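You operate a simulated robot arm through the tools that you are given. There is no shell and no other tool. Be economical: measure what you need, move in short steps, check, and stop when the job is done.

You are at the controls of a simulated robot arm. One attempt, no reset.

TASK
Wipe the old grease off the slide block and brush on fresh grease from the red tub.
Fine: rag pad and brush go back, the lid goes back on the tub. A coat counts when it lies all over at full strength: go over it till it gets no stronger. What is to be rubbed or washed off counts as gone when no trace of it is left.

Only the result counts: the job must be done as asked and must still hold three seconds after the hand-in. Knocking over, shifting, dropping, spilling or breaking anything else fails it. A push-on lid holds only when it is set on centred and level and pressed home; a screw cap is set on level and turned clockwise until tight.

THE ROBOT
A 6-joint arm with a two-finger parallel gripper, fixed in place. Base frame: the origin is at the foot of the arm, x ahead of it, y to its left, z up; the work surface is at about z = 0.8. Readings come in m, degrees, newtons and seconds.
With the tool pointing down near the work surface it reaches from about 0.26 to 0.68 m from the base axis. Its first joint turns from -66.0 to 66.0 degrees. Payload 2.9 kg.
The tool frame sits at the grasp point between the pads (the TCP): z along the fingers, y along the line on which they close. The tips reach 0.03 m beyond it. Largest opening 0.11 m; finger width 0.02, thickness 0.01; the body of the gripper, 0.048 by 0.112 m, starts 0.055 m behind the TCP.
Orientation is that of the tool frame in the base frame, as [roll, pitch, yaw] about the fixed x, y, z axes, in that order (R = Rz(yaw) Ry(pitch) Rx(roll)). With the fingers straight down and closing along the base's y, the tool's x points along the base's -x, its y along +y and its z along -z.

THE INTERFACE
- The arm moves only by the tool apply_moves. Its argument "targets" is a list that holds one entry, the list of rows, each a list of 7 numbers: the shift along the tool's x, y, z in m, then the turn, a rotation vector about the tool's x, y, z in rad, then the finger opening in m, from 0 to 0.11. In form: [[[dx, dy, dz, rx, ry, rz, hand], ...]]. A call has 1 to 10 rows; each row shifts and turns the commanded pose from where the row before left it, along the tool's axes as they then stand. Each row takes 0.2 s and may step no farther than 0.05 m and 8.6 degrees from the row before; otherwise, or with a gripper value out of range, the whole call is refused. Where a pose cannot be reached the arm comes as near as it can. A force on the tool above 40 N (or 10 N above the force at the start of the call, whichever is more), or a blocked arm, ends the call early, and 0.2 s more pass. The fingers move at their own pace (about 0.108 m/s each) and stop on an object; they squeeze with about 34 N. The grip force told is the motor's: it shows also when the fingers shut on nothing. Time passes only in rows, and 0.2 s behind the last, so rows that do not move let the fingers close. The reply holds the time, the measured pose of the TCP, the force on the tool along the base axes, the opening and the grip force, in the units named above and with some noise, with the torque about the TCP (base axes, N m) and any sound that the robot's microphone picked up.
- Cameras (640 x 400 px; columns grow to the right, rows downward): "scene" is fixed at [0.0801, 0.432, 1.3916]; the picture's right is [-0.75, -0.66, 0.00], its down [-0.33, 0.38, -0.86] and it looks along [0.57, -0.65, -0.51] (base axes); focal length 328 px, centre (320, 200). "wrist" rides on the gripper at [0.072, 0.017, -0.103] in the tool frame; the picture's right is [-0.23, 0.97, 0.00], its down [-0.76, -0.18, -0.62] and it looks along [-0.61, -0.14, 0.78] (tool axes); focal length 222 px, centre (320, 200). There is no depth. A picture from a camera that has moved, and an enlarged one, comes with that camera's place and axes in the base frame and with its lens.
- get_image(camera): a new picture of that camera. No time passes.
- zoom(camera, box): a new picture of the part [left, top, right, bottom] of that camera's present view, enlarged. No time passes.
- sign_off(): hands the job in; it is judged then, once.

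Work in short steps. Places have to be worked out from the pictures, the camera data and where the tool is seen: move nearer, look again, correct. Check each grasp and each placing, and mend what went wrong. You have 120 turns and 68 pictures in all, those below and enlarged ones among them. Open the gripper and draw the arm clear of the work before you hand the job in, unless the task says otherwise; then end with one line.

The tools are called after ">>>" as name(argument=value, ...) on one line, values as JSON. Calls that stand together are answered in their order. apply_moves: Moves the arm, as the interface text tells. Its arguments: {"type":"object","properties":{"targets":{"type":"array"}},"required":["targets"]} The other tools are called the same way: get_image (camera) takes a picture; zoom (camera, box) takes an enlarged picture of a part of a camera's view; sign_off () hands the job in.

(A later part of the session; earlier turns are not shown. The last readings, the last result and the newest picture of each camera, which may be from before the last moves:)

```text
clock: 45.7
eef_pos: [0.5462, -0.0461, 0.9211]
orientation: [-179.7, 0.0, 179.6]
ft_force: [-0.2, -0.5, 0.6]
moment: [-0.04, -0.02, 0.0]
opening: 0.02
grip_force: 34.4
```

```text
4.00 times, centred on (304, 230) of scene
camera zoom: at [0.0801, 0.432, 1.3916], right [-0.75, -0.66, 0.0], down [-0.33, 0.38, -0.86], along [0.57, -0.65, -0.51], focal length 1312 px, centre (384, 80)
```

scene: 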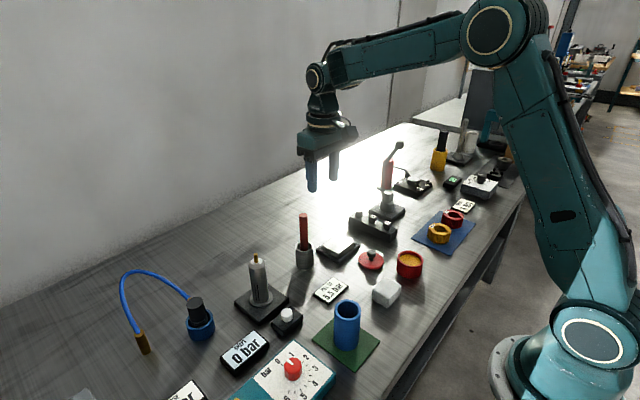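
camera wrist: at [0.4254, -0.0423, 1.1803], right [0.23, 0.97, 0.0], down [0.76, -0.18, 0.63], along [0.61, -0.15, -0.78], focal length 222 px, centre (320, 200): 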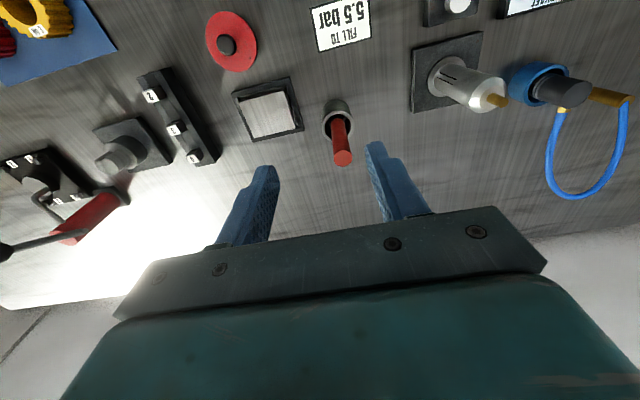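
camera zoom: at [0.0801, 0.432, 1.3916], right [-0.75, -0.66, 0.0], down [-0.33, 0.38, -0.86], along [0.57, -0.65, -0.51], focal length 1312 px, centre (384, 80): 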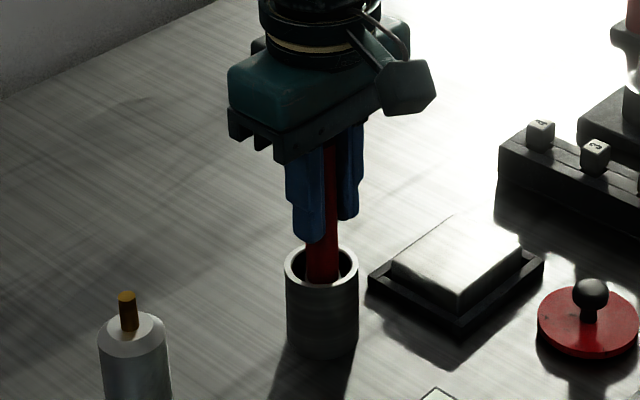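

I have the brush gripped (0.020 opening). I'm lifting it straight out.

>>> apply_moves(targets=[[[0, 0, -0.01, 0, 0, 0, 0.0], [0, 0, -0.02, 0, 0, 0, 0.0], [0, 0, -0.02, 0, 0, 0, 0.0], [0, 0, -0.02, 0, 0, 0, 0.0], [0, 0, -0.02, 0, 0, 0, 0.0], [0, 0, -0.015, 0, 0, 0, 0.0]]])

>>> zoom(camera="scene", box=[254, 150, 384, 280])

```text
clock: 47.1
eef_pos: [0.5482, -0.0468, 1.0252]
orientation: [-179.7, 0.0, 179.7]
ft_force: [-0.2, -0.4, -0.3]
moment: [0.01, -0.01, -0.02]
opening: 0.0198
grip_force: 34.2
```

```text
3.08 times, centred on (319, 215) of scene
camera zoom: at [0.0801, 0.432, 1.3916], right [-0.75, -0.66, 0.0], down [-0.33, 0.38, -0.86], along [0.57, -0.65, -0.51], focal length 1010 px, centre (323, 154)
```

zoom: 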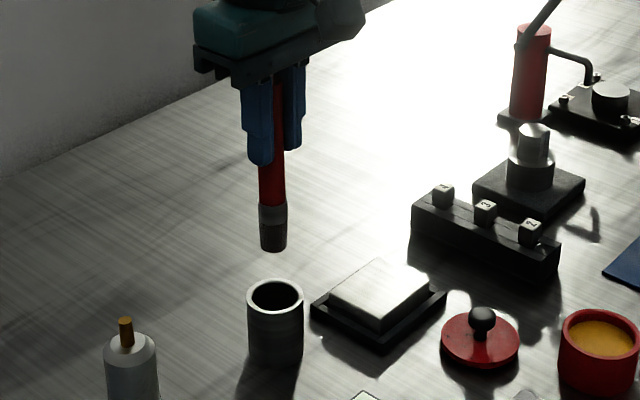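

The bristle tip is about 0.1115 below the TCP. I'll carry it over the tub.

>>> apply_moves(targets=[[[0.0316, -0.0226, 0, 0, 0, 0, 0.0], [0.0316, -0.0226, 0, 0, 0, 0, 0.0], [0.0316, -0.0226, 0, 0, 0, 0, 0.0], [0.0316, -0.0226, 0, 0, 0, 0, 0.0], [0.0316, -0.0226, 0, 0, 0, 0, 0.0], [0.0316, -0.0226, 0, 0, 0, 0, 0.0], [0.0316, -0.0226, 0.0, 0, 0, 0, 0.0], [0, 0, 0.03, 0, 0, 0, 0.0]]])

>>> zoom(camera="scene", box=[360, 190, 460, 290])

>>> zoom(camera="wrist", box=[200, 20, 440, 210])

```text
clock: 48.9
eef_pos: [0.3268, -0.2051, 0.997]
orientation: [-179.7, 0.2, 179.7]
ft_force: [1.0, 0.6, -0.9]
moment: [0.0, -0.01, -0.01]
opening: 0.0199
grip_force: 33.9
```

```text
4.00 times, centred on (410, 240) of scene
camera zoom: at [0.0801, 0.432, 1.3916], right [-0.75, -0.66, 0.0], down [-0.33, 0.38, -0.86], along [0.57, -0.65, -0.51], focal length 1312 px, centre (-40, 40)
```

zoom: 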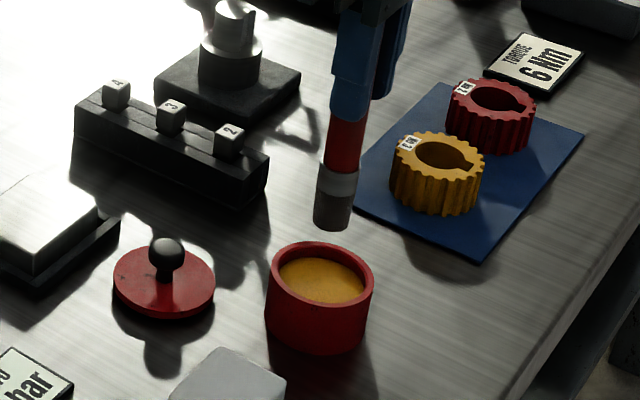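

```text
2.11 times, centred on (320, 115) of wrist
camera zoom: at [0.2526, -0.1899, 1.1008], right [0.23, 0.97, 0.0], down [0.76, -0.18, 0.63], along [0.61, -0.15, -0.78], focal length 468 px, centre (320, 379)
```

zoom: 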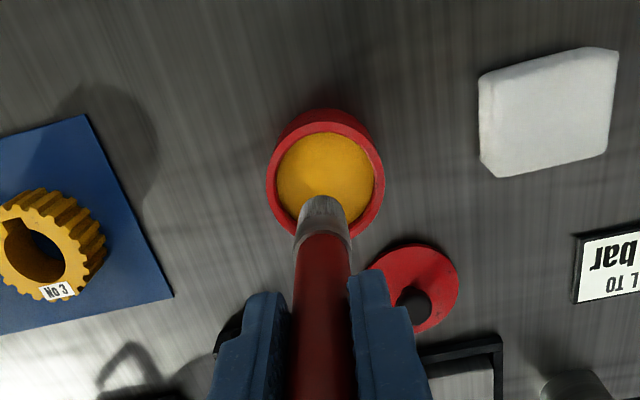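

The brush is centred over the tub. I'll dip gently.

>>> apply_moves(targets=[[[0, 0, 0.025, 0, 0, 0, 0.0], [0, 0, 0.02, 0, 0, 0, 0.0], [0, 0, 0.008, 0, 0, 0, 0.0], [0, 0, 0.004, 0, 0, 0, 0.0]]])

>>> zoom(camera="scene", box=[370, 210, 450, 290])

```text
clock: 49.9
eef_pos: [0.3282, -0.2069, 0.9402]
orientation: [-179.7, 0.4, 179.7]
ft_force: [2.3, 1.5, 29.9]
moment: [0.33, -0.38, 0.0]
opening: 0.0199
grip_force: 33.6
```

```text
5.00 times, centred on (410, 250) of scene
camera zoom: at [0.0798, 0.4322, 1.3916], right [-0.75, -0.66, 0.0], down [-0.33, 0.38, -0.86], along [0.57, -0.65, -0.51], focal length 1640 px, centre (-130, -50)
```

zoom: 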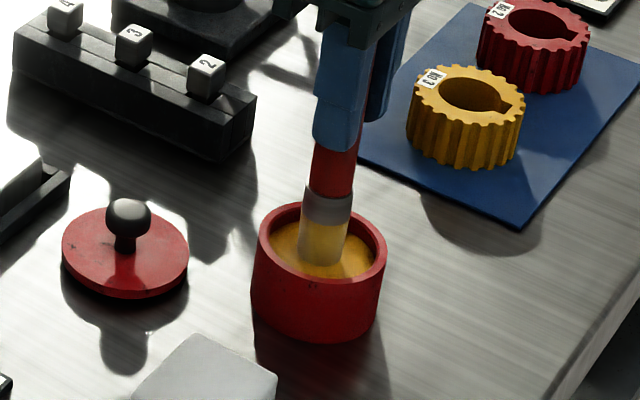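

The brush is loaded with yellow grease (contact near TCP 0.940). I'll lift and move to the block's near -y corner.

>>> apply_moves(targets=[[[0, 0, -0.02, 0, 0, 0, 0.0], [0, 0, -0.04, 0, 0, 0, 0.0], [-0.0342, 0.005, 0, 0, 0, 0, 0.0], [-0.0342, 0.005, 0, 0, 0, 0, 0.0], [-0.0342, 0.005, 0, 0, 0, 0, 0.0], [-0.0342, 0.005, 0, 0, 0, 0, 0.0], [-0.0342, 0.005, 0, 0, 0, 0, 0.0], [0, 0, 0.03, 0, 0, 0, 0.0], [0, 0, 0.02, 0, 0, 0, 0.0]]])

>>> zoom(camera="wrist", box=[200, 20, 440, 210])

>>> zoom(camera="scene", box=[290, 190, 390, 280])

```text
clock: 51.9
eef_pos: [0.4994, -0.1793, 0.949]
orientation: [-179.7, 0.2, 179.7]
ft_force: [-0.3, -0.3, -0.5]
moment: [0.01, 0.01, -0.02]
opening: 0.02
grip_force: 34.4
```

```text
2.11 times, centred on (320, 115) of wrist
camera zoom: at [0.4244, -0.1635, 1.0523], right [0.23, 0.97, 0.0], down [0.76, -0.18, 0.63], along [0.61, -0.15, -0.78], focal length 468 px, centre (320, 379)
```

zoom: 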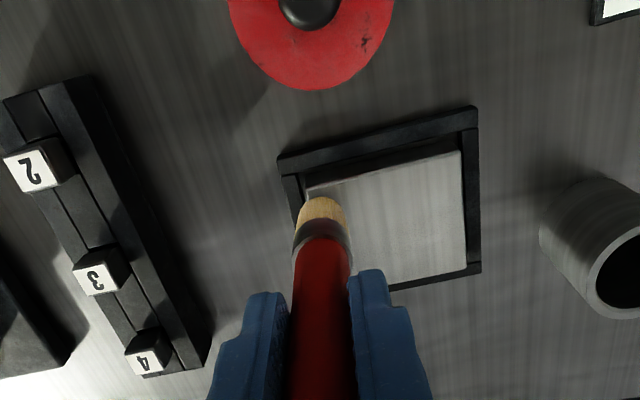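

```text
4.44 times, centred on (340, 235) of scene
camera zoom: at [0.0801, 0.432, 1.3916], right [-0.75, -0.66, 0.0], down [-0.33, 0.38, -0.86], along [0.57, -0.65, -0.51], focal length 1458 px, centre (231, 44)
```

zoom: 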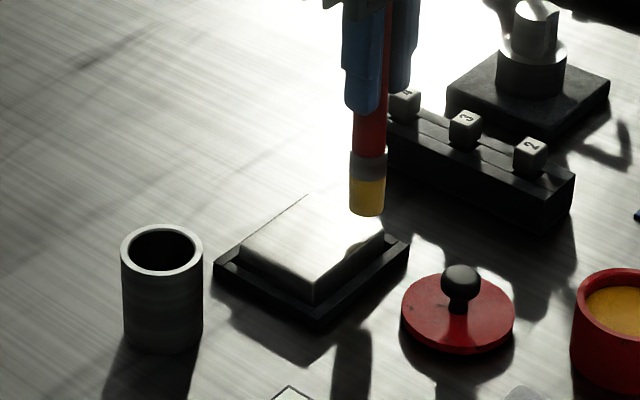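

It's above the corner. I'll lower to contact.

>>> apply_moves(targets=[[[0, 0, 0.01, 0, 0, 0, 0.0], [0, 0, 0.003, 0, 0, 0, 0.0], [0, 0, 0.002, 0, 0, 0, 0.0]]])

```text
clock: 52.7
eef_pos: [0.4982, -0.1797, 0.936]
orientation: [-179.7, 0.2, 179.7]
ft_force: [0.0, 1.1, 1.0]
moment: [0.12, -0.02, 0.01]
opening: 0.0198
grip_force: 33.3
```

Contact is just beginning. I'll press 2 mm more and make the first line.

>>> apply_moves(targets=[[[0, 0, 0.002, 0, 0, 0, 0.0], [0, 0.02, 0, 0, 0, 0, 0.0], [0, 0.02, 0, 0, 0, 0, 0.0], [0, 0.02, 0, 0, 0, 0, 0.0]]])

>>> zoom(camera="wrist", box=[200, 60, 440, 210])

```text
clock: 53.7
eef_pos: [0.4992, -0.1212, 0.9362]
orientation: [-179.6, 0.5, 179.6]
ft_force: [0.0, -8.6, 31.3]
moment: [-0.95, -0.25, -0.07]
opening: 0.02
grip_force: 33.9
```

```text
2.67 times, centred on (320, 135) of wrist
camera zoom: at [0.4244, -0.1046, 1.0379], right [0.23, 0.97, -0.01], down [0.75, -0.18, 0.63], along [0.61, -0.15, -0.78], focal length 592 px, centre (320, 373)
```

zoom: 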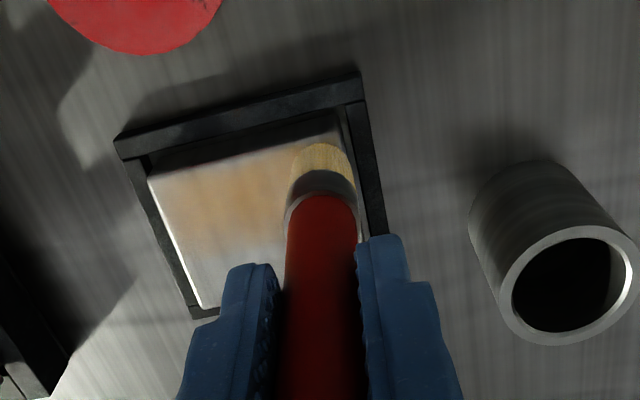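

The film lies down. I'll ease off 1.5 mm and continue a serpentine across the block.

>>> apply_moves(targets=[[[-0.009, 0, -0.0015, 0, 0, 0, 0.0], [0, -0.02, 0, 0, 0, 0, 0.0], [0, -0.02, 0, 0, 0, 0, 0.0], [0, -0.02, 0, 0, 0, 0, 0.0], [-0.009, 0, 0, 0, 0, 0, 0.0], [0, 0.02, 0, 0, 0, 0, 0.0], [0, 0.02, 0, 0, 0, 0, 0.0], [0, 0.02, 0, 0, 0, 0, 0.0]]])

>>> apply_moves(targets=[[[-0.009, 0, 0, 0, 0, 0, 0.0], [0, -0.02, 0, 0, 0, 0, 0.0], [0, -0.02, 0, 0, 0, 0, 0.0], [0, -0.02, 0, 0, 0, 0, 0.0], [-0.009, 0, 0, 0, 0, 0, 0.0], [0, 0.02, 0, 0, 0, 0, 0.0], [0, 0.02, 0, 0, 0, 0, 0.0], [0, 0.02, 0, 0, 0, 0, 0.0]]])

>>> zoom(camera="wrist", box=[200, 20, 440, 210])

```text
clock: 55.5
eef_pos: [0.5175, -0.1213, 0.9356]
orientation: [-179.6, 0.1, 179.7]
ft_force: [0.1, -0.3, -0.7]
moment: [-0.01, -0.01, -0.01]
opening: 0.0196
grip_force: 34.6
```

```text
clock: 57.3
eef_pos: [0.5346, -0.1215, 0.9351]
orientation: [-179.7, 0.3, 179.7]
ft_force: [-0.4, -3.2, 8.1]
moment: [-0.45, -0.12, -0.01]
opening: 0.0198
grip_force: 34.7
```

```text
2.11 times, centred on (320, 115) of wrist
camera zoom: at [0.4596, -0.1055, 1.0376], right [0.23, 0.97, 0.0], down [0.76, -0.18, 0.63], along [0.61, -0.15, -0.78], focal length 468 px, centre (320, 379)
```

zoom: 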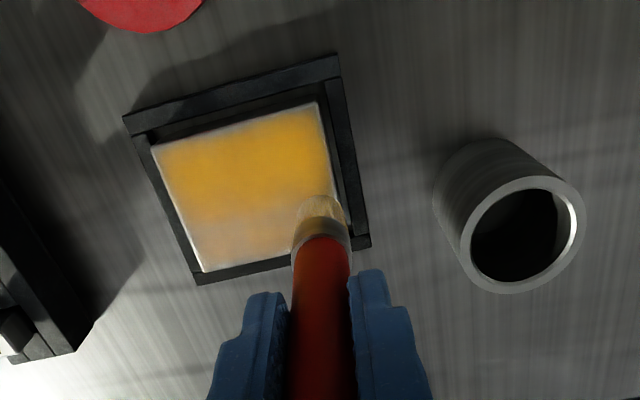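

Good build-up; the brush is running pale. I'll finish the far lines, then re-dip.

>>> apply_moves(targets=[[[-0.009, 0.004, 0.0005, 0, 0, 0, 0.0], [0, -0.022, 0, 0, 0, 0, 0.0], [0, -0.022, 0, 0, 0, 0, 0.0], [0, -0.022, 0, 0, 0, 0, 0.0], [-0.004, 0, 0, 0, 0, 0, 0.0], [0, 0.022, 0, 0, 0, 0, 0.0], [0, 0.022, 0, 0, 0, 0, 0.0], [0, 0.022, 0, 0, 0, 0, 0.0]]])

>>> apply_moves(targets=[[[0, 0, -0.03, 0, 0, 0, 0.0], [0, 0, -0.035, 0, 0, 0, 0.0], [0.037, -0.0144, 0, 0, 0, 0, 0.0], [0.037, -0.0144, 0, 0, 0, 0, 0.0], [0.037, -0.0144, 0, 0, 0, 0, 0.0], [0.037, -0.0144, 0, 0, 0, 0, 0.0], [0.037, -0.0144, 0, 0, 0, 0, 0.0], [0.037, -0.0144, 0, 0, 0, 0, 0.0]]])

```text
clock: 59.1
eef_pos: [0.5459, -0.1165, 0.9333]
orientation: [-179.7, 0.0, 179.6]
ft_force: [0.8, -4.6, 15.2]
moment: [-0.59, -0.1, -0.03]
opening: 0.0199
grip_force: 33.9
```

```text
clock: 60.9
eef_pos: [0.3219, -0.2042, 0.999]
orientation: [-179.7, 0.2, 179.7]
ft_force: [0.4, 0.2, -0.6]
moment: [0.0, 0.0, 0.0]
opening: 0.0196
grip_force: 33.9
```

Over the tub again. I'll dip, twirling slightly sideways to load the brush.

>>> apply_moves(targets=[[[-0.004, 0, 0.03, 0, 0, 0, 0.0], [0, 0, 0.02, 0, 0, 0, 0.0], [0, 0, 0.007, 0, 0, 0, 0.0], [0, 0, 0.001, 0, 0, 0, 0.0], [0, 0, 0, 0, 0, 0, 0.0]]])

>>> zoom(camera="scene", box=[300, 200, 440, 290])

```text
clock: 62.1
eef_pos: [0.329, -0.2016, 0.9417]
orientation: [-179.7, 0.1, 179.7]
ft_force: [-0.5, -0.4, -0.7]
moment: [0.0, 0.01, -0.05]
opening: 0.0197
grip_force: 33.5
```

```text
4.44 times, centred on (370, 245) of scene
camera zoom: at [0.0801, 0.432, 1.3916], right [-0.75, -0.66, 0.0], down [-0.33, 0.38, -0.86], along [0.57, -0.65, -0.51], focal length 1458 px, centre (98, 0)
```

zoom: 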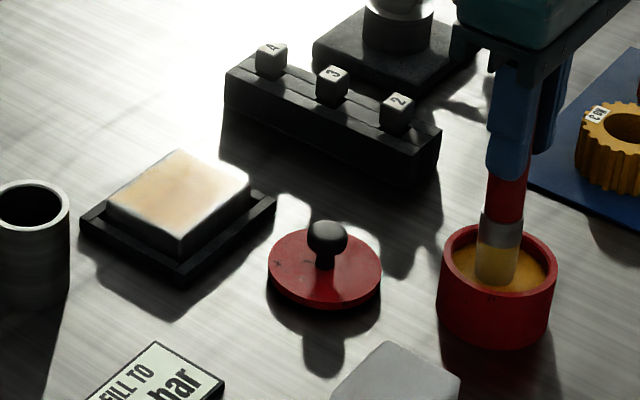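

I'll press in a bit more, then lift and return for the perimeter of the block.

>>> apply_moves(targets=[[[0, 0, 0.002, 0, 0, 0, 0.0], [0, 0, 0.001, 0, 0, 0, 0.0]]])

>>> apply_moves(targets=[[[0, 0, -0.02, 0, 0, 0, 0.0], [0, 0, -0.035, 0, 0, 0, 0.0], [-0.0333, 0.004, 0, 0, 0, 0, 0.0], [-0.0333, 0.004, 0, 0, 0, 0, 0.0], [-0.0333, 0.004, 0, 0, 0, 0, 0.0], [-0.0333, 0.004, 0, 0, 0, 0, 0.0], [-0.0333, 0.004, 0, 0, 0, 0, 0.0], [0, 0, 0.03, 0, 0, 0, 0.0], [0, 0, 0.02, 0, 0, 0, 0.0]]])

```text
clock: 62.7
eef_pos: [0.3308, -0.203, 0.9396]
orientation: [-179.6, 0.4, 179.7]
ft_force: [-1.6, 4.1, 29.7]
moment: [0.56, -0.1, -0.08]
opening: 0.0202
grip_force: 34.3
```

```text
clock: 64.7
eef_pos: [0.4982, -0.1815, 0.9434]
orientation: [-179.7, 0.1, 179.7]
ft_force: [0.2, 0.3, -0.8]
moment: [-0.02, 0.01, 0.03]
opening: 0.0204
grip_force: 33.6
```

Perimeter pass now: near edge, +y edge, far edge, -y edge.

>>> apply_moves(targets=[[[0.0045, -0.002, 0.009, 0, 0, 0, 0.0], [0, 0.022, 0, 0, 0, 0, 0.0], [0, 0.022, 0, 0, 0, 0, 0.0], [0, 0.022, 0, 0, 0, 0, 0.0], [-0.0177, 0, 0, 0, 0, 0, 0.0], [-0.0177, 0, 0, 0, 0, 0, 0.0], [-0.0177, 0, 0, 0, 0, 0, 0.0]]])

>>> apply_moves(targets=[[[0, -0.022, 0.0005, 0, 0, 0, 0.0], [0, -0.022, 0, 0, 0, 0, 0.0], [0, -0.022, 0, 0, 0, 0, 0.0], [0.0177, 0, 0, 0, 0, 0, 0.0], [0.0177, 0, 0, 0, 0, 0, 0.0], [0.0177, 0, 0, 0, 0, 0, 0.0]]])

>>> zoom(camera="wrist", box=[200, 20, 440, 210])

```text
clock: 66.3
eef_pos: [0.5416, -0.1182, 0.9359]
orientation: [-179.7, 0.0, 179.8]
ft_force: [-0.2, -0.2, -0.5]
moment: [-0.01, 0.0, 0.03]
opening: 0.0204
grip_force: 33.9
```

```text
clock: 67.7
eef_pos: [0.4886, -0.1837, 0.934]
orientation: [-179.7, 0.2, 179.6]
ft_force: [2.3, 0.6, 3.1]
moment: [-0.01, -0.17, 0.01]
opening: 0.0201
grip_force: 33.8
```

```text
2.11 times, centred on (320, 115) of wrist
camera zoom: at [0.4147, -0.1679, 1.0371], right [0.23, 0.97, 0.0], down [0.76, -0.18, 0.63], along [0.61, -0.15, -0.78], focal length 468 px, centre (320, 379)
```

zoom: 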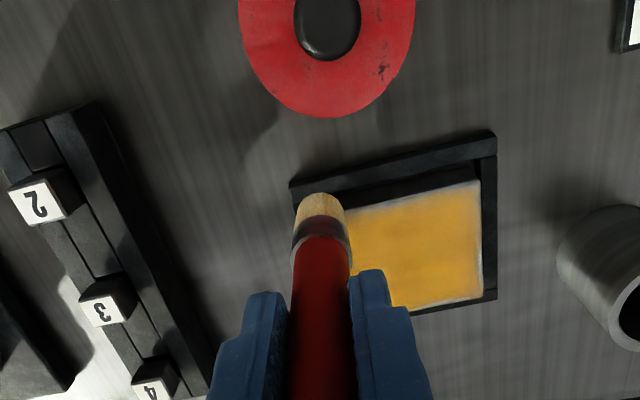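

The +y and far edges still look pale, as contact there was too light. Another perimeter pass, firmer and slightly further out.

>>> apply_moves(targets=[[[-0.003, 0, 0.001, 0, 0, 0, 0.0], [0, 0.024, 0, 0, 0, 0, 0.0], [0, 0.024, 0, 0, 0, 0, 0.0], [0, 0.024, 0, 0, 0, 0, 0.0]]])

>>> apply_moves(targets=[[[-0.0187, 0, 0.001, 0, 0, 0, 0.0], [-0.0187, 0, 0, 0, 0, 0, 0.0], [-0.0187, 0, 0, 0, 0, 0, 0.0]]])

>>> apply_moves(targets=[[[0, -0.024, 0.001, 0, 0, 0, 0.0], [0, -0.024, 0, 0, 0, 0, 0.0], [0, -0.024, 0, 0, 0, 0, 0.0]]])

>>> zoom(camera="wrist", box=[200, 20, 440, 210])

```text
clock: 68.7
eef_pos: [0.4916, -0.1101, 0.9341]
orientation: [-179.8, -0.1, 179.6]
ft_force: [-0.5, 0.4, -0.5]
moment: [-0.01, 0.01, 0.02]
opening: 0.0201
grip_force: 34.0
```

```text
clock: 69.5
eef_pos: [0.5512, -0.1122, 0.9341]
orientation: [-179.7, 0.2, 179.6]
ft_force: [-2.4, -1.6, 6.3]
moment: [-0.07, 0.21, 0.01]
opening: 0.02
grip_force: 34.1
```

```text
clock: 70.3
eef_pos: [0.5511, -0.1834, 0.9326]
orientation: [-179.6, 0.4, 179.7]
ft_force: [1.2, 6.4, 22.5]
moment: [0.73, -0.08, -0.05]
opening: 0.0206
grip_force: 34.3
```

```text
2.11 times, centred on (320, 115) of wrist
camera zoom: at [0.4762, -0.1675, 1.0361], right [0.23, 0.97, 0.0], down [0.76, -0.18, 0.63], along [0.61, -0.15, -0.78], focal length 468 px, centre (320, 379)
```

zoom: 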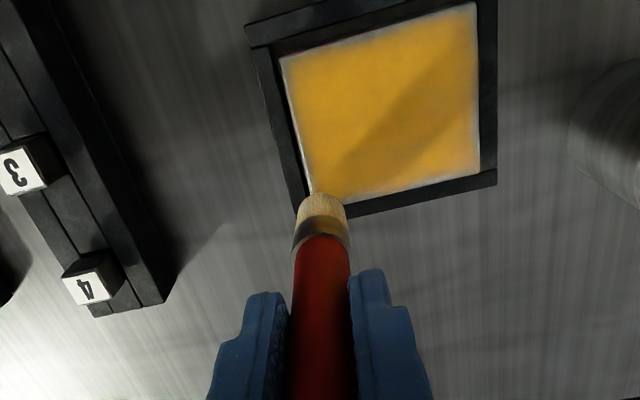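

Nearly there; the brush is pale again. I'll re-dip for a last thorough set.

>>> apply_moves(targets=[[[0, 0, -0.03, 0, 0, 0, 0.0], [0, 0, -0.035, 0, 0, 0, 0.0], [0.0373, -0.0034, 0, 0, 0, 0, 0.0], [0.0373, -0.0034, 0, 0, 0, 0, 0.0], [0.0373, -0.0034, 0, 0, 0, 0, 0.0], [0.0373, -0.0034, 0, 0, 0, 0, 0.0], [0.0373, -0.0034, 0, 0, 0, 0, 0.0], [0.0373, -0.0034, 0, 0, 0, 0, 0.0], [0, 0, 0.03, 0, 0, 0, 0.0]]])

>>> apply_moves(targets=[[[0, 0, 0.02, 0, 0, 0, 0.0], [0, 0, 0.007, 0, 0, 0, 0.0], [0, 0, 0.002, 0, 0, 0, 0.0], [0, 0, 0.001, 0, 0, 0, 0.0]]])

```text
clock: 72.3
eef_pos: [0.3211, -0.2044, 0.9655]
orientation: [-179.7, 0.0, 179.6]
ft_force: [0.3, -0.2, 0.2]
moment: [0.02, 0.02, 0.01]
opening: 0.0199
grip_force: 33.4
```

```text
clock: 73.3
eef_pos: [0.3245, -0.205, 0.9359]
orientation: [-179.5, 0.4, 179.6]
ft_force: [-0.1, 0.0, 30.0]
moment: [-0.03, -0.31, 0.0]
opening: 0.0204
grip_force: 33.8
```

Loaded; the brush seems to have slid about 3-4 mm up in the grip, so contact will come a bit lower. Back to the block.

>>> apply_moves(targets=[[[0, 0, -0.02, 0, 0, 0, 0.0], [0, 0, -0.04, 0, 0, 0, 0.0], [-0.0335, 0.0042, 0, 0, 0, 0, 0.0], [-0.0335, 0.0042, 0, 0, 0, 0, 0.0], [-0.0335, 0.0042, 0, 0, 0, 0, 0.0], [-0.0335, 0.0042, 0, 0, 0, 0, 0.0], [-0.0335, 0.0042, 0, 0, 0, 0, 0.0], [0, 0, 0.03, 0, 0, 0, 0.0], [0, 0, 0.02, 0, 0, 0, 0.0]]])

>>> apply_moves(targets=[[[0, 0, 0.01, 0, 0, 0, 0.0], [0, 0, 0.002, 0, 0, 0, 0.0], [0, 0, 0.002, 0, 0, 0, 0.0]]])

```text
clock: 75.3
eef_pos: [0.4948, -0.1841, 0.9467]
orientation: [-179.7, 0.1, 179.7]
ft_force: [0.6, 0.6, -0.5]
moment: [0.02, 0.02, -0.04]
opening: 0.02
grip_force: 34.0
```

```text
clock: 76.1
eef_pos: [0.4942, -0.183, 0.9329]
orientation: [-179.7, 0.1, 179.8]
ft_force: [0.0, -1.2, 0.1]
moment: [0.02, -0.03, 0.0]
opening: 0.0202
grip_force: 34.0
```

>>> apply_moves(targets=[[[0.002, -0.002, 0.002, 0, 0, 0, 0.0], [0, 0.024, 0, 0, 0, 0, 0.0], [0, 0.024, 0, 0, 0, 0, 0.0], [0, 0.024, 0, 0, 0, 0, 0.0]]])

>>> apply_moves(targets=[[[-0.018, 0, 0.001, 0, 0, 0, 0.0], [-0.018, 0, 0, 0, 0, 0, 0.0], [-0.019, 0, 0, 0, 0, 0, 0.0]]])

>>> apply_moves(targets=[[[0, -0.024, 0.0005, 0, 0, 0, 0.0], [0, -0.024, 0, 0, 0, 0, 0.0], [0, -0.024, 0, 0, 0, 0, 0.0], [0.018, 0, 0, 0, 0, 0, 0.0], [0.018, 0, 0, 0, 0, 0, 0.0], [0.019, 0, 0, 0, 0, 0, 0.0]]])

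```text
clock: 77.1
eef_pos: [0.4932, -0.1131, 0.9292]
orientation: [-179.8, 0.2, 179.6]
ft_force: [0.4, -1.5, 4.3]
moment: [-0.17, -0.11, 0.02]
opening: 0.0199
grip_force: 33.7
```

```text
clock: 77.9
eef_pos: [0.547, -0.113, 0.9297]
orientation: [-179.7, 0.2, 179.7]
ft_force: [-2.5, -0.6, 10.0]
moment: [-0.03, 0.21, 0.0]
opening: 0.02
grip_force: 33.9
```

```text
clock: 79.3
eef_pos: [0.4914, -0.1845, 0.9288]
orientation: [-179.6, 0.4, 179.7]
ft_force: [6.4, 0.3, 18.5]
moment: [0.05, -0.87, -0.04]
opening: 0.0201
grip_force: 33.9
```

Full contact all round. Now the interior serpentine.

>>> apply_moves(targets=[[[-0.01, 0.003, -0.0005, 0, 0, 0, 0.0], [0, 0.022, 0, 0, 0, 0, 0.0], [0, 0.022, 0, 0, 0, 0, 0.0], [0, 0.022, 0, 0, 0, 0, 0.0], [-0.01, 0, 0, 0, 0, 0, 0.0], [0, -0.022, 0, 0, 0, 0, 0.0], [0, -0.022, 0, 0, 0, 0, 0.0], [0, -0.022, 0, 0, 0, 0, 0.0]]])

>>> apply_moves(targets=[[[-0.01, 0, 0.0003, 0, 0, 0, 0.0], [0, 0.022, 0, 0, 0, 0, 0.0], [0, 0.022, 0, 0, 0, 0, 0.0], [0, 0.022, 0, 0, 0, 0, 0.0], [-0.01, 0, 0, 0, 0, 0, 0.0], [0, -0.022, 0, 0, 0, 0, 0.0], [0, -0.022, 0, 0, 0, 0, 0.0], [0, -0.022, 0, 0, 0, 0, 0.0]]])

>>> apply_moves(targets=[[[-0.009, -0.002, 0.0003, 0, 0, 0, 0.0], [0, 0.024, 0, 0, 0, 0, 0.0], [0, 0.024, 0, 0, 0, 0, 0.0], [0, 0.024, 0, 0, 0, 0, 0.0], [0.018, 0, 0, 0, 0, 0, 0.0], [0.018, 0, 0, 0, 0, 0, 0.0], [0.019, 0, 0, 0, 0, 0, 0.0]]])

>>> apply_moves(targets=[[[0, 0, -0.03, 0, 0, 0, 0.0], [0, 0, -0.035, 0, 0, 0, 0.0], [-0.02, -0.03, 0, 0, 0, 0, 0.0], [-0.02, -0.03, 0, 0, 0, 0, 0.0], [-0.03, -0.03, 0, 0, 0, 0, 0.0]]])

>>> get_image(camera="wrist")

```text
clock: 81.1
eef_pos: [0.5118, -0.1849, 0.9282]
orientation: [-179.7, 0.0, 179.7]
ft_force: [0.8, 0.6, 0.8]
moment: [0.07, -0.02, 0.02]
opening: 0.0202
grip_force: 33.9
```

```text
clock: 82.9
eef_pos: [0.5336, -0.1838, 0.9283]
orientation: [-179.6, 0.1, 179.7]
ft_force: [0.4, 0.2, -0.6]
moment: [0.0, 0.0, 0.02]
opening: 0.0203
grip_force: 33.9
```

```text
clock: 84.5
eef_pos: [0.4867, -0.1135, 0.9277]
orientation: [-179.7, 0.5, 179.7]
ft_force: [6.0, 0.9, 15.0]
moment: [0.01, -0.79, -0.01]
opening: 0.02
grip_force: 33.8
```

```text
clock: 85.7
eef_pos: [0.5526, -0.202, 0.9913]
orientation: [-179.7, 0.0, 179.7]
ft_force: [0.0, 0.4, -0.5]
moment: [0.04, 0.0, 0.01]
opening: 0.02
grip_force: 34.4
```

```text
20 pictures are left
camera wrist: at [0.478, -0.1862, 1.0947], right [0.23, 0.97, 0.0], down [0.76, -0.18, 0.63], along [0.61, -0.15, -0.78], focal length 222 px, centre (320, 200)
```

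wrist: 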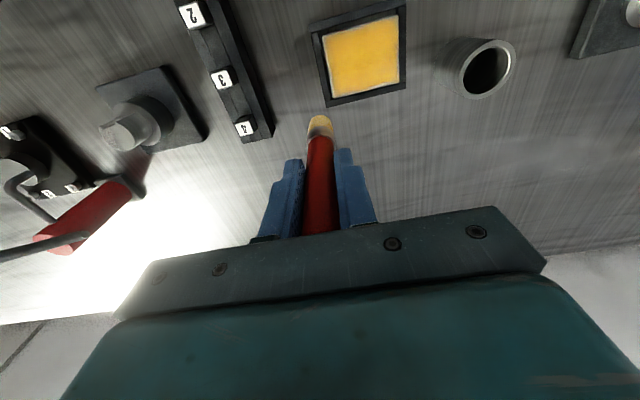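

>>> zoom(camera="wrist", box=[305, 0, 415, 110])

```text
3.64 times, centred on (360, 55) of wrist
camera zoom: at [0.478, -0.1862, 1.0947], right [0.23, 0.97, 0.0], down [0.76, -0.18, 0.63], along [0.61, -0.15, -0.78], focal length 808 px, centre (174, 727)
```

zoom: 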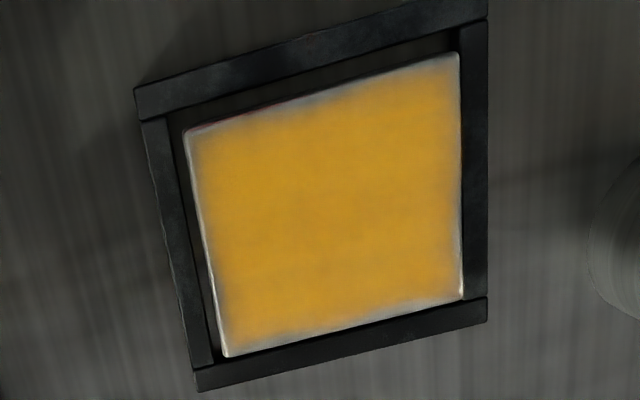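

The interior is full-strength, but a narrow band at the near, far and -y edges is still faint. I'll re-dip and run those edges further out.

>>> apply_moves(targets=[[[0.0378, 0, 0, 0, 0, 0, 0.0], [0.0378, 0, 0, 0, 0, 0, 0.0], [0.0378, 0, 0, 0, 0, 0, 0.0], [0.0378, 0, 0, 0, 0, 0, 0.0], [0.0378, 0, 0, 0, 0, 0, 0.0], [0.037, 0, 0, 0, 0, 0, 0.0], [0, 0, 0.03, 0, 0, 0, 0.0], [0, 0, 0.02, 0, 0, 0, 0.0]]])

>>> apply_moves(targets=[[[0, 0, 0.003, 0, 0, 0, 0.0], [0, 0, 0.002, 0, 0, 0, 0.0], [0, 0, 0.001, 0, 0, 0, 0.0]]])

```text
clock: 87.5
eef_pos: [0.3285, -0.2011, 0.9449]
orientation: [-179.7, 0.2, 179.7]
ft_force: [-0.2, -0.4, 0.0]
moment: [-0.02, 0.01, 0.0]
opening: 0.02
grip_force: 34.2
```

```text
clock: 88.3
eef_pos: [0.3299, -0.2018, 0.9385]
orientation: [-179.7, 0.1, 179.7]
ft_force: [-0.7, -0.2, -1.0]
moment: [-0.01, 0.03, 0.0]
opening: 0.02
grip_force: 34.2
```

>>> apply_moves(targets=[[[0.002, -0.002, 0.002, 0, 0, 0, 0.0], [0, 0, 0.002, 0, 0, 0, 0.0], [0, 0, 0.001, 0, 0, 0, 0.0]]])

>>> apply_moves(targets=[[[0, 0, -0.02, 0, 0, 0, 0.0], [0, 0, -0.04, 0, 0, 0, 0.0], [-0.032, 0.0026, 0, 0, 0, 0, 0.0], [-0.032, 0.0026, 0, 0, 0, 0, 0.0], [-0.032, 0.0026, 0, 0, 0, 0, 0.0], [-0.032, 0.0026, 0, 0, 0, 0, 0.0], [-0.032, 0.0026, 0, 0, 0, 0, 0.0], [0, 0, 0.03, 0, 0, 0, 0.0], [0, 0, 0.02, 0, 0, 0, 0.0]]])

```text
clock: 89.1
eef_pos: [0.3281, -0.204, 0.9317]
orientation: [-179.6, 0.3, 179.8]
ft_force: [-2.2, 2.1, 29.7]
moment: [0.37, -0.05, 0.03]
opening: 0.0202
grip_force: 33.9
```

```text
clock: 91.1
eef_pos: [0.4877, -0.1925, 0.9409]
orientation: [-179.8, 0.2, 179.7]
ft_force: [0.0, 1.3, -0.7]
moment: [-0.01, -0.01, 0.01]
opening: 0.0199
grip_force: 34.1
```

Lower to contact at the corner.

>>> apply_moves(targets=[[[-0.001, 0.005, 0.01, 0, 0, 0, 0.0], [0, 0, 0.003, 0, 0, 0, 0.0], [0, 0, 0.002, 0, 0, 0, 0.0]]])

```text
clock: 91.9
eef_pos: [0.4876, -0.1858, 0.9269]
orientation: [-179.8, 0.2, 179.6]
ft_force: [-3.6, 0.3, 13.7]
moment: [0.02, 0.26, 0.02]
opening: 0.0201
grip_force: 34.4
```

Contact is 14 N. Near edge first, then the +y edge.

>>> apply_moves(targets=[[[0, -0.003, 0.0005, 0, 0, 0, 0.0], [0, 0.019, 0, 0, 0, 0, 0.0], [0, 0.019, 0, 0, 0, 0, 0.0], [0, 0.019, 0, 0, 0, 0, 0.0], [0, 0.02, 0, 0, 0, 0, 0.0]]])

>>> apply_moves(targets=[[[-0.016, 0, 0.001, 0, 0, 0, 0.0], [-0.016, 0, 0, 0, 0, 0, 0.0], [-0.016, 0, 0, 0, 0, 0, 0.0], [-0.016, 0, 0, 0, 0, 0, 0.0]]])

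>>> apply_moves(targets=[[[0, -0.019, 0.0007, 0, 0, 0, 0.0], [0, -0.019, 0, 0, 0, 0, 0.0], [0, -0.019, 0, 0, 0, 0, 0.0], [0, -0.02, 0, 0, 0, 0, 0.0]]])

>>> apply_moves(targets=[[[0.016, 0, 0.0007, 0, 0, 0, 0.0], [0.016, 0, 0, 0, 0, 0, 0.0], [0.016, 0, 0, 0, 0, 0, 0.0], [0.016, 0, 0, 0, 0, 0, 0.0]]])

```text
clock: 93.1
eef_pos: [0.4897, -0.1124, 0.9273]
orientation: [-179.8, 0.2, 179.6]
ft_force: [0.8, -5.7, 19.0]
moment: [-0.6, -0.27, -0.08]
opening: 0.0205
grip_force: 34.4
```

```text
clock: 94.1
eef_pos: [0.5532, -0.1138, 0.9251]
orientation: [-179.7, 0.0, 179.7]
ft_force: [-4.6, 0.5, 18.1]
moment: [-0.04, 0.5, -0.02]
opening: 0.0199
grip_force: 33.9
```

```text
clock: 95.1
eef_pos: [0.5521, -0.1916, 0.9263]
orientation: [-179.6, 0.2, 179.8]
ft_force: [0.6, 5.2, 14.9]
moment: [0.6, -0.09, -0.01]
opening: 0.0201
grip_force: 33.6
```

```text
clock: 96.1
eef_pos: [0.4896, -0.1898, 0.9269]
orientation: [-179.6, 0.4, 179.8]
ft_force: [6.9, 0.1, 17.4]
moment: [0.06, -0.85, -0.03]
opening: 0.0203
grip_force: 33.9
```

Good contact throughout. I'll go once more around the other way, then look.

>>> apply_moves(targets=[[[-0.016, 0, 0.0007, 0, 0, 0, 0.0], [-0.016, 0, 0, 0, 0, 0, 0.0], [-0.016, 0, 0, 0, 0, 0, 0.0], [-0.0155, 0, 0, 0, 0, 0, 0.0]]])

>>> apply_moves(targets=[[[0, 0.019, 0.0007, 0, 0, 0, 0.0], [0, 0.019, 0, 0, 0, 0, 0.0], [0, 0.019, 0, 0, 0, 0, 0.0], [0, 0.02, 0, 0, 0, 0, 0.0]]])

>>> apply_moves(targets=[[[0.016, 0, 0.0007, 0, 0, 0, 0.0], [0.016, 0, 0, 0, 0, 0, 0.0], [0.016, 0, 0, 0, 0, 0, 0.0], [0.0165, 0, 0, 0, 0, 0, 0.0], [0, -0.019, 0, 0, 0, 0, 0.0], [0, -0.019, 0, 0, 0, 0, 0.0], [0, -0.019, 0, 0, 0, 0, 0.0], [0, -0.019, 0, 0, 0, 0, 0.0]]])

>>> apply_moves(targets=[[[0, 0, -0.03, 0, 0, 0, 0.0], [0, 0, -0.035, 0, 0, 0, 0.0], [-0.03, 0, 0, 0, 0, 0, 0.0], [-0.03, -0.01, 0, 0, 0, 0, 0.0]]])

>>> zoom(camera="wrist", box=[305, 0, 415, 110])

```text
clock: 97.1
eef_pos: [0.5514, -0.1893, 0.9239]
orientation: [-179.7, 0.2, 179.7]
ft_force: [-5.0, -0.1, 23.8]
moment: [0.17, 0.57, 0.04]
opening: 0.0202
grip_force: 34.4
```

```text
clock: 98.1
eef_pos: [0.553, -0.1129, 0.9241]
orientation: [-179.6, 0.5, 179.7]
ft_force: [1.9, -6.7, 26.1]
moment: [-0.82, -0.12, 0.03]
opening: 0.0199
grip_force: 34.0
```

```text
clock: 99.9
eef_pos: [0.4884, -0.1899, 0.9221]
orientation: [-179.8, 0.1, 179.6]
ft_force: [-0.3, 2.1, 4.0]
moment: [0.18, -0.03, 0.02]
opening: 0.0201
grip_force: 34.1
```

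```text
clock: 100.9
eef_pos: [0.5452, -0.1978, 0.9848]
orientation: [-179.6, 0.1, 179.7]
ft_force: [-0.2, 0.8, -1.6]
moment: [-0.01, 0.01, -0.02]
opening: 0.0201
grip_force: 34.1
```

```text
3.64 times, centred on (360, 55) of wrist
camera zoom: at [0.4716, -0.1823, 1.0888], right [0.23, 0.97, 0.0], down [0.76, -0.18, 0.63], along [0.61, -0.15, -0.78], focal length 808 px, centre (174, 727)
```

zoom: 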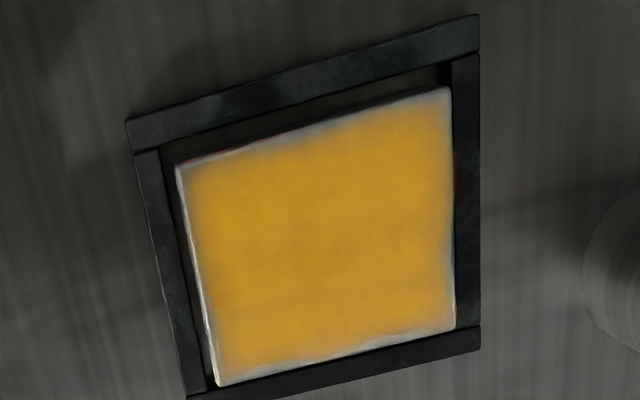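

The edge band didn't change with more grease, so it is likely just the rendered fade at the rim. One last dip and a crosswise serpentine will confirm saturation.

>>> apply_moves(targets=[[[0.0364, -0.001, 0, 0, 0, 0, 0.0], [0.0364, -0.001, 0, 0, 0, 0, 0.0], [0.0364, -0.001, 0, 0, 0, 0, 0.0], [0.0364, -0.001, 0, 0, 0, 0, 0.0], [0.0364, -0.001, 0, 0, 0, 0, 0.0], [0.036, -0.001, 0, 0, 0, 0, 0.0], [0, 0, 0.03, 0, 0, 0, 0.0], [0, 0, 0.018, 0, 0, 0, 0.0], [0, 0, 0.004, 0, 0, 0, 0.0], [0, 0, 0.002, 0, 0, 0, 0.0]]])

>>> apply_moves(targets=[[[0, 0, 0.001, 0, 0, 0, 0.0], [0, 0, 0.001, 0, 0, 0, 0.0]]])

```text
clock: 103.1
eef_pos: [0.3279, -0.2053, 0.9327]
orientation: [-179.7, 0.2, 179.8]
ft_force: [0.2, -0.5, -1.0]
moment: [0.0, -0.04, -0.01]
opening: 0.0203
grip_force: 33.9
```

```text
clock: 103.7
eef_pos: [0.3287, -0.2051, 0.9303]
orientation: [-179.7, 0.1, 179.7]
ft_force: [0.2, -0.1, 0.5]
moment: [0.01, 0.02, -0.04]
opening: 0.02
grip_force: 33.9
```

>>> apply_moves(targets=[[[0, 0, 0.001, 0, 0, 0, 0.0], [0, 0, 0.001, 0, 0, 0, 0.0]]])

>>> apply_moves(targets=[[[0, 0, -0.02, 0, 0, 0, 0.0], [0, 0, -0.04, 0, 0, 0, 0.0], [-0.0335, 0.005, 0, 0, 0, 0, 0.0], [-0.0335, 0.005, 0, 0, 0, 0, 0.0], [-0.0335, 0.005, 0, 0, 0, 0, 0.0], [-0.0335, 0.005, 0, 0, 0, 0, 0.0], [-0.0335, 0.003, 0, 0, 0, 0, 0.0], [0, 0, 0.03, 0, 0, 0, 0.0], [0, 0, 0.025, 0, 0, 0, 0.0]]])

>>> apply_moves(targets=[[[0, 0, 0.005, 0, 0, 0, 0.0], [0, 0, 0.003, 0, 0, 0, 0.0], [0, 0, 0.002, 0, 0, 0, 0.0]]])

```text
clock: 104.3
eef_pos: [0.3282, -0.2051, 0.9291]
orientation: [-179.7, 0.2, 179.8]
ft_force: [0.5, -0.2, -1.2]
moment: [-0.01, -0.03, 0.0]
opening: 0.0199
grip_force: 33.9
```

```text
clock: 106.3
eef_pos: [0.496, -0.1805, 0.9329]
orientation: [-179.6, 0.2, 179.7]
ft_force: [-0.1, 0.0, -0.9]
moment: [0.01, 0.0, -0.05]
opening: 0.0199
grip_force: 34.1
```

```text
clock: 107.1
eef_pos: [0.4975, -0.1829, 0.9222]
orientation: [-179.8, 0.1, 179.7]
ft_force: [-1.1, -0.9, 0.3]
moment: [-0.01, -0.01, 0.0]
opening: 0.0201
grip_force: 34.0
```

>>> apply_moves(targets=[[[0, 0, 0.002, 0, 0, 0, 0.0], [-0.0225, 0, 0, 0, 0, 0, 0.0], [-0.0225, 0, 0, 0, 0, 0, 0.0], [0, 0.01, 0, 0, 0, 0, 0.0], [0.0225, 0, 0, 0, 0, 0, 0.0], [0.0225, 0, 0, 0, 0, 0, 0.0], [0, 0.01, 0, 0, 0, 0, 0.0], [-0.0225, 0, 0, 0, 0, 0, 0.0], [-0.0225, 0, 0, 0, 0, 0, 0.0], [0, 0.01, 0, 0, 0, 0, 0.0]]])

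>>> apply_moves(targets=[[[0.0225, 0, 0.0007, 0, 0, 0, 0.0], [0.0225, 0, 0, 0, 0, 0, 0.0], [0, 0.01, 0, 0, 0, 0, 0.0], [-0.0225, 0, 0, 0, 0, 0, 0.0], [-0.0225, 0, 0, 0, 0, 0, 0.0], [0, 0.01, 0, 0, 0, 0, 0.0], [0.0225, 0, 0, 0, 0, 0, 0.0], [0.0225, 0, 0, 0, 0, 0, 0.0], [0, 0.01, 0, 0, 0, 0, 0.0]]])

>>> apply_moves(targets=[[[-0.0225, 0, 0.0007, 0, 0, 0, 0.0], [-0.0225, 0, 0, 0, 0, 0, 0.0], [0, 0.006, 0, 0, 0, 0, 0.0], [0.0225, 0, 0, 0, 0, 0, 0.0], [0.0225, 0, 0, 0, 0, 0, 0.0], [0, 0, -0.03, 0, 0, 0, 0.0], [0, 0, -0.035, 0, 0, 0, 0.0], [-0.024, -0.04, 0, 0, 0, 0, 0.0], [-0.03, -0.04, 0, 0, 0, 0, 0.0]]])

>>> zoom(camera="wrist", box=[285, 0, 415, 150])

```text
clock: 109.3
eef_pos: [0.5431, -0.1526, 0.9229]
orientation: [-179.7, 0.1, 179.7]
ft_force: [0.1, -0.4, -0.2]
moment: [0.0, 0.0, -0.01]
opening: 0.0201
grip_force: 33.7
```

```text
clock: 111.3
eef_pos: [0.4966, -0.1237, 0.921]
orientation: [-179.7, 0.1, 179.6]
ft_force: [0.2, -2.5, 7.2]
moment: [-0.27, -0.13, -0.03]
opening: 0.0204
grip_force: 33.5
```

```text
clock: 113.3
eef_pos: [0.5496, -0.1972, 0.9846]
orientation: [-179.6, 0.1, 179.7]
ft_force: [-1.1, -0.6, -1.0]
moment: [0.01, 0.02, 0.03]
opening: 0.0199
grip_force: 34.4
```

```text
2.67 times, centred on (350, 75) of wrist
camera zoom: at [0.476, -0.1807, 1.0879], right [0.23, 0.97, 0.0], down [0.76, -0.18, 0.62], along [0.61, -0.15, -0.78], focal length 592 px, centre (240, 533)
```

zoom: 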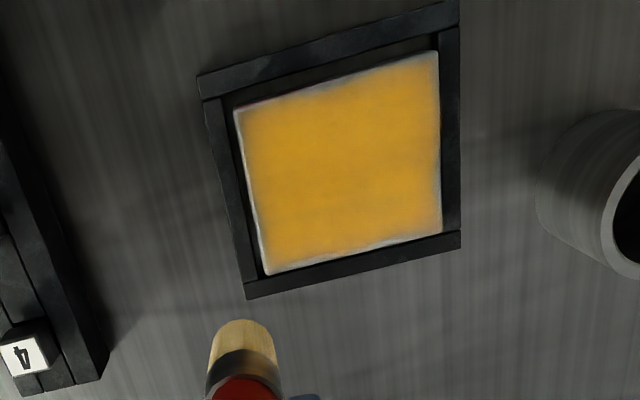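

The interior is uniform. To verify the edges are truly saturated, I'll do one more well-loaded dip and edge-focused strokes.

>>> apply_moves(targets=[[[0.0372, -0.001, 0, 0, 0, 0, 0.0], [0.0372, -0.001, 0, 0, 0, 0, 0.0], [0.0372, -0.001, 0, 0, 0, 0, 0.0], [0.0372, -0.001, 0, 0, 0, 0, 0.0], [0.0372, -0.001, 0, 0, 0, 0, 0.0], [0.037, -0.001, 0, 0, 0, 0, 0.0], [0, 0, 0.03, 0, 0, 0, 0.0], [0, 0, 0.02, 0, 0, 0, 0.0], [0, 0, 0.005, 0, 0, 0, 0.0], [0, 0, 0.002, 0, 0, 0, 0.0]]])

>>> apply_moves(targets=[[[0, 0, 0.001, 0, 0, 0, 0.0], [0, 0, 0.001, 0, 0, 0, 0.0], [0, 0, 0.001, 0, 0, 0, 0.0]]])

>>> zoom(camera="scene", box=[370, 210, 450, 290])

```text
clock: 115.5
eef_pos: [0.3275, -0.2005, 0.9295]
orientation: [-179.7, 0.1, 179.7]
ft_force: [0.2, 0.8, 0.2]
moment: [-0.02, -0.05, 0.01]
opening: 0.02
grip_force: 34.3
```

```text
clock: 116.3
eef_pos: [0.3286, -0.2006, 0.9273]
orientation: [-179.7, 0.2, 179.8]
ft_force: [-4.5, 5.4, 29.0]
moment: [0.53, 0.11, 0.06]
opening: 0.0204
grip_force: 33.9
```

```text
5.00 times, centred on (410, 250) of scene
camera zoom: at [0.0797, 0.4323, 1.3916], right [-0.75, -0.66, 0.0], down [-0.33, 0.38, -0.86], along [0.57, -0.65, -0.51], focal length 1640 px, centre (-130, -50)
```

zoom: 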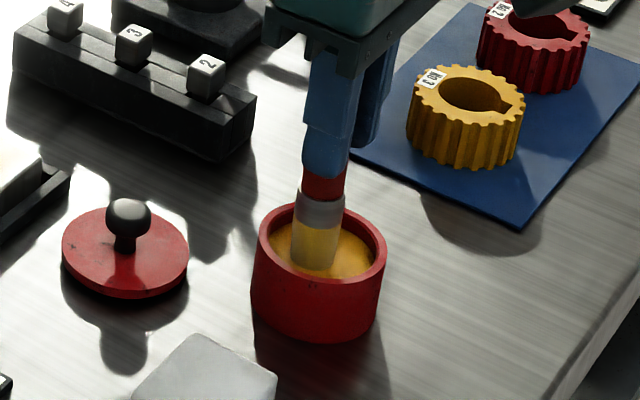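

>>> apply_moves(targets=[[[0, 0, -0.02, 0, 0, 0, 0.0], [0, 0, -0.04, 0, 0, 0, 0.0], [-0.0323, 0.0025, 0, 0, 0, 0, 0.0], [-0.0323, 0.0025, 0, 0, 0, 0, 0.0], [-0.0323, 0.0025, 0, 0, 0, 0, 0.0], [-0.0323, 0.0025, 0, 0, 0, 0, 0.0], [-0.0323, 0.0025, 0, 0, 0, 0, 0.0], [0, 0, 0.03, 0, 0, 0, 0.0], [0, 0, 0.025, 0, 0, 0, 0.0]]])

>>> apply_moves(targets=[[[0, 0, 0.008, 0, 0, 0, 0.0], [0, 0, 0.002, 0, 0, 0, 0.0], [0, 0, 0.002, 0, 0, 0, 0.0]]])

```text
clock: 118.3
eef_pos: [0.4922, -0.1915, 0.9298]
orientation: [-179.6, 0.2, 179.6]
ft_force: [-0.2, -0.4, -1.5]
moment: [0.0, 0.03, 0.01]
opening: 0.0201
grip_force: 34.1
```

```text
clock: 119.1
eef_pos: [0.4901, -0.1912, 0.9206]
orientation: [-179.6, 0.5, 179.6]
ft_force: [-5.9, 0.5, 26.4]
moment: [0.16, 0.27, 0.02]
opening: 0.0199
grip_force: 34.0
```

Contact. I'll stroke the whole perimeter at the true edges.

>>> apply_moves(targets=[[[0, 0.02, 0, 0, 0, 0, 0.0], [0, 0.02, 0, 0, 0, 0, 0.0], [0, 0.02, 0, 0, 0, 0, 0.0], [0, 0.019, 0, 0, 0, 0, 0.0]]])

>>> apply_moves(targets=[[[-0.0155, 0, 0.0007, 0, 0, 0, 0.0], [-0.0155, 0, 0, 0, 0, 0, 0.0], [-0.0155, 0, 0, 0, 0, 0, 0.0], [-0.0155, 0, 0, 0, 0, 0, 0.0]]])

>>> apply_moves(targets=[[[0, -0.019, 0.0007, 0, 0, 0, 0.0], [0, -0.019, 0, 0, 0, 0, 0.0], [0, -0.019, 0, 0, 0, 0, 0.0], [0, -0.019, 0, 0, 0, 0, 0.0]]])

>>> apply_moves(targets=[[[0.0155, 0, 0.0007, 0, 0, 0, 0.0], [0.0155, 0, 0, 0, 0, 0, 0.0], [0.0155, 0, 0, 0, 0, 0, 0.0], [0.0155, 0, 0, 0, 0, 0, 0.0], [0, 0.02, 0, 0, 0, 0, 0.0], [0, 0.02, 0, 0, 0, 0, 0.0], [0, 0.02, 0, 0, 0, 0, 0.0], [0, 0.018, 0, 0, 0, 0, 0.0]]])

>>> apply_moves(targets=[[[0, 0, -0.03, 0, 0, 0, 0.0], [0, 0, -0.035, 0, 0, 0, 0.0], [-0.03, -0.04, 0, 0, 0, 0, 0.0], [-0.03, -0.04, 0, 0, 0, 0, 0.0]]])

>>> zoom(camera="wrist", box=[305, 0, 415, 110])

```text
clock: 120.1
eef_pos: [0.4898, -0.1129, 0.9191]
orientation: [-179.7, 0.3, 179.7]
ft_force: [1.0, -6.1, 20.8]
moment: [-0.69, -0.39, -0.05]
opening: 0.02
grip_force: 33.7
```

```text
clock: 121.1
eef_pos: [0.5524, -0.1103, 0.9186]
orientation: [-179.7, 0.1, 179.8]
ft_force: [-6.7, -0.3, 24.4]
moment: [-0.1, 0.67, -0.03]
opening: 0.0203
grip_force: 34.0
```

```text
clock: 122.1
eef_pos: [0.5517, -0.1872, 0.9184]
orientation: [-179.7, 0.2, 179.7]
ft_force: [0.5, 5.3, 21.9]
moment: [0.67, -0.04, -0.06]
opening: 0.0201
grip_force: 34.0
```

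```text
clock: 123.9
eef_pos: [0.4914, -0.1058, 0.919]
orientation: [-179.5, 0.4, 179.6]
ft_force: [1.6, -7.7, 27.8]
moment: [-0.92, -0.43, -0.06]
opening: 0.02
grip_force: 34.0
```

```text
clock: 124.9
eef_pos: [0.5538, -0.1909, 0.982]
orientation: [-179.6, 0.0, 179.7]
ft_force: [0.4, -0.6, 0.3]
moment: [0.01, 0.0, -0.02]
opening: 0.0201
grip_force: 33.9
```

```text
3.64 times, centred on (360, 55) of wrist
camera zoom: at [0.4794, -0.1746, 1.0863], right [0.23, 0.97, 0.0], down [0.76, -0.18, 0.62], along [0.61, -0.15, -0.78], focal length 808 px, centre (174, 727)
```

zoom: 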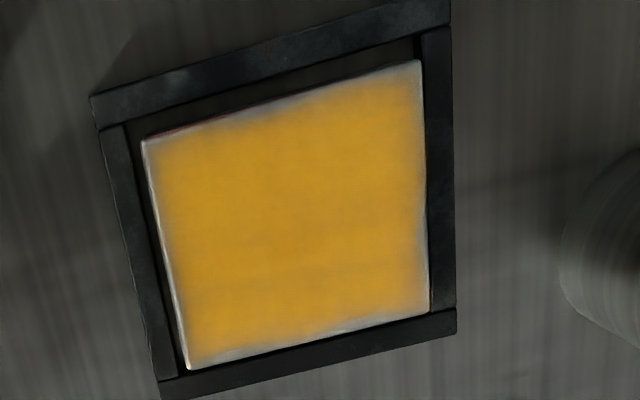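

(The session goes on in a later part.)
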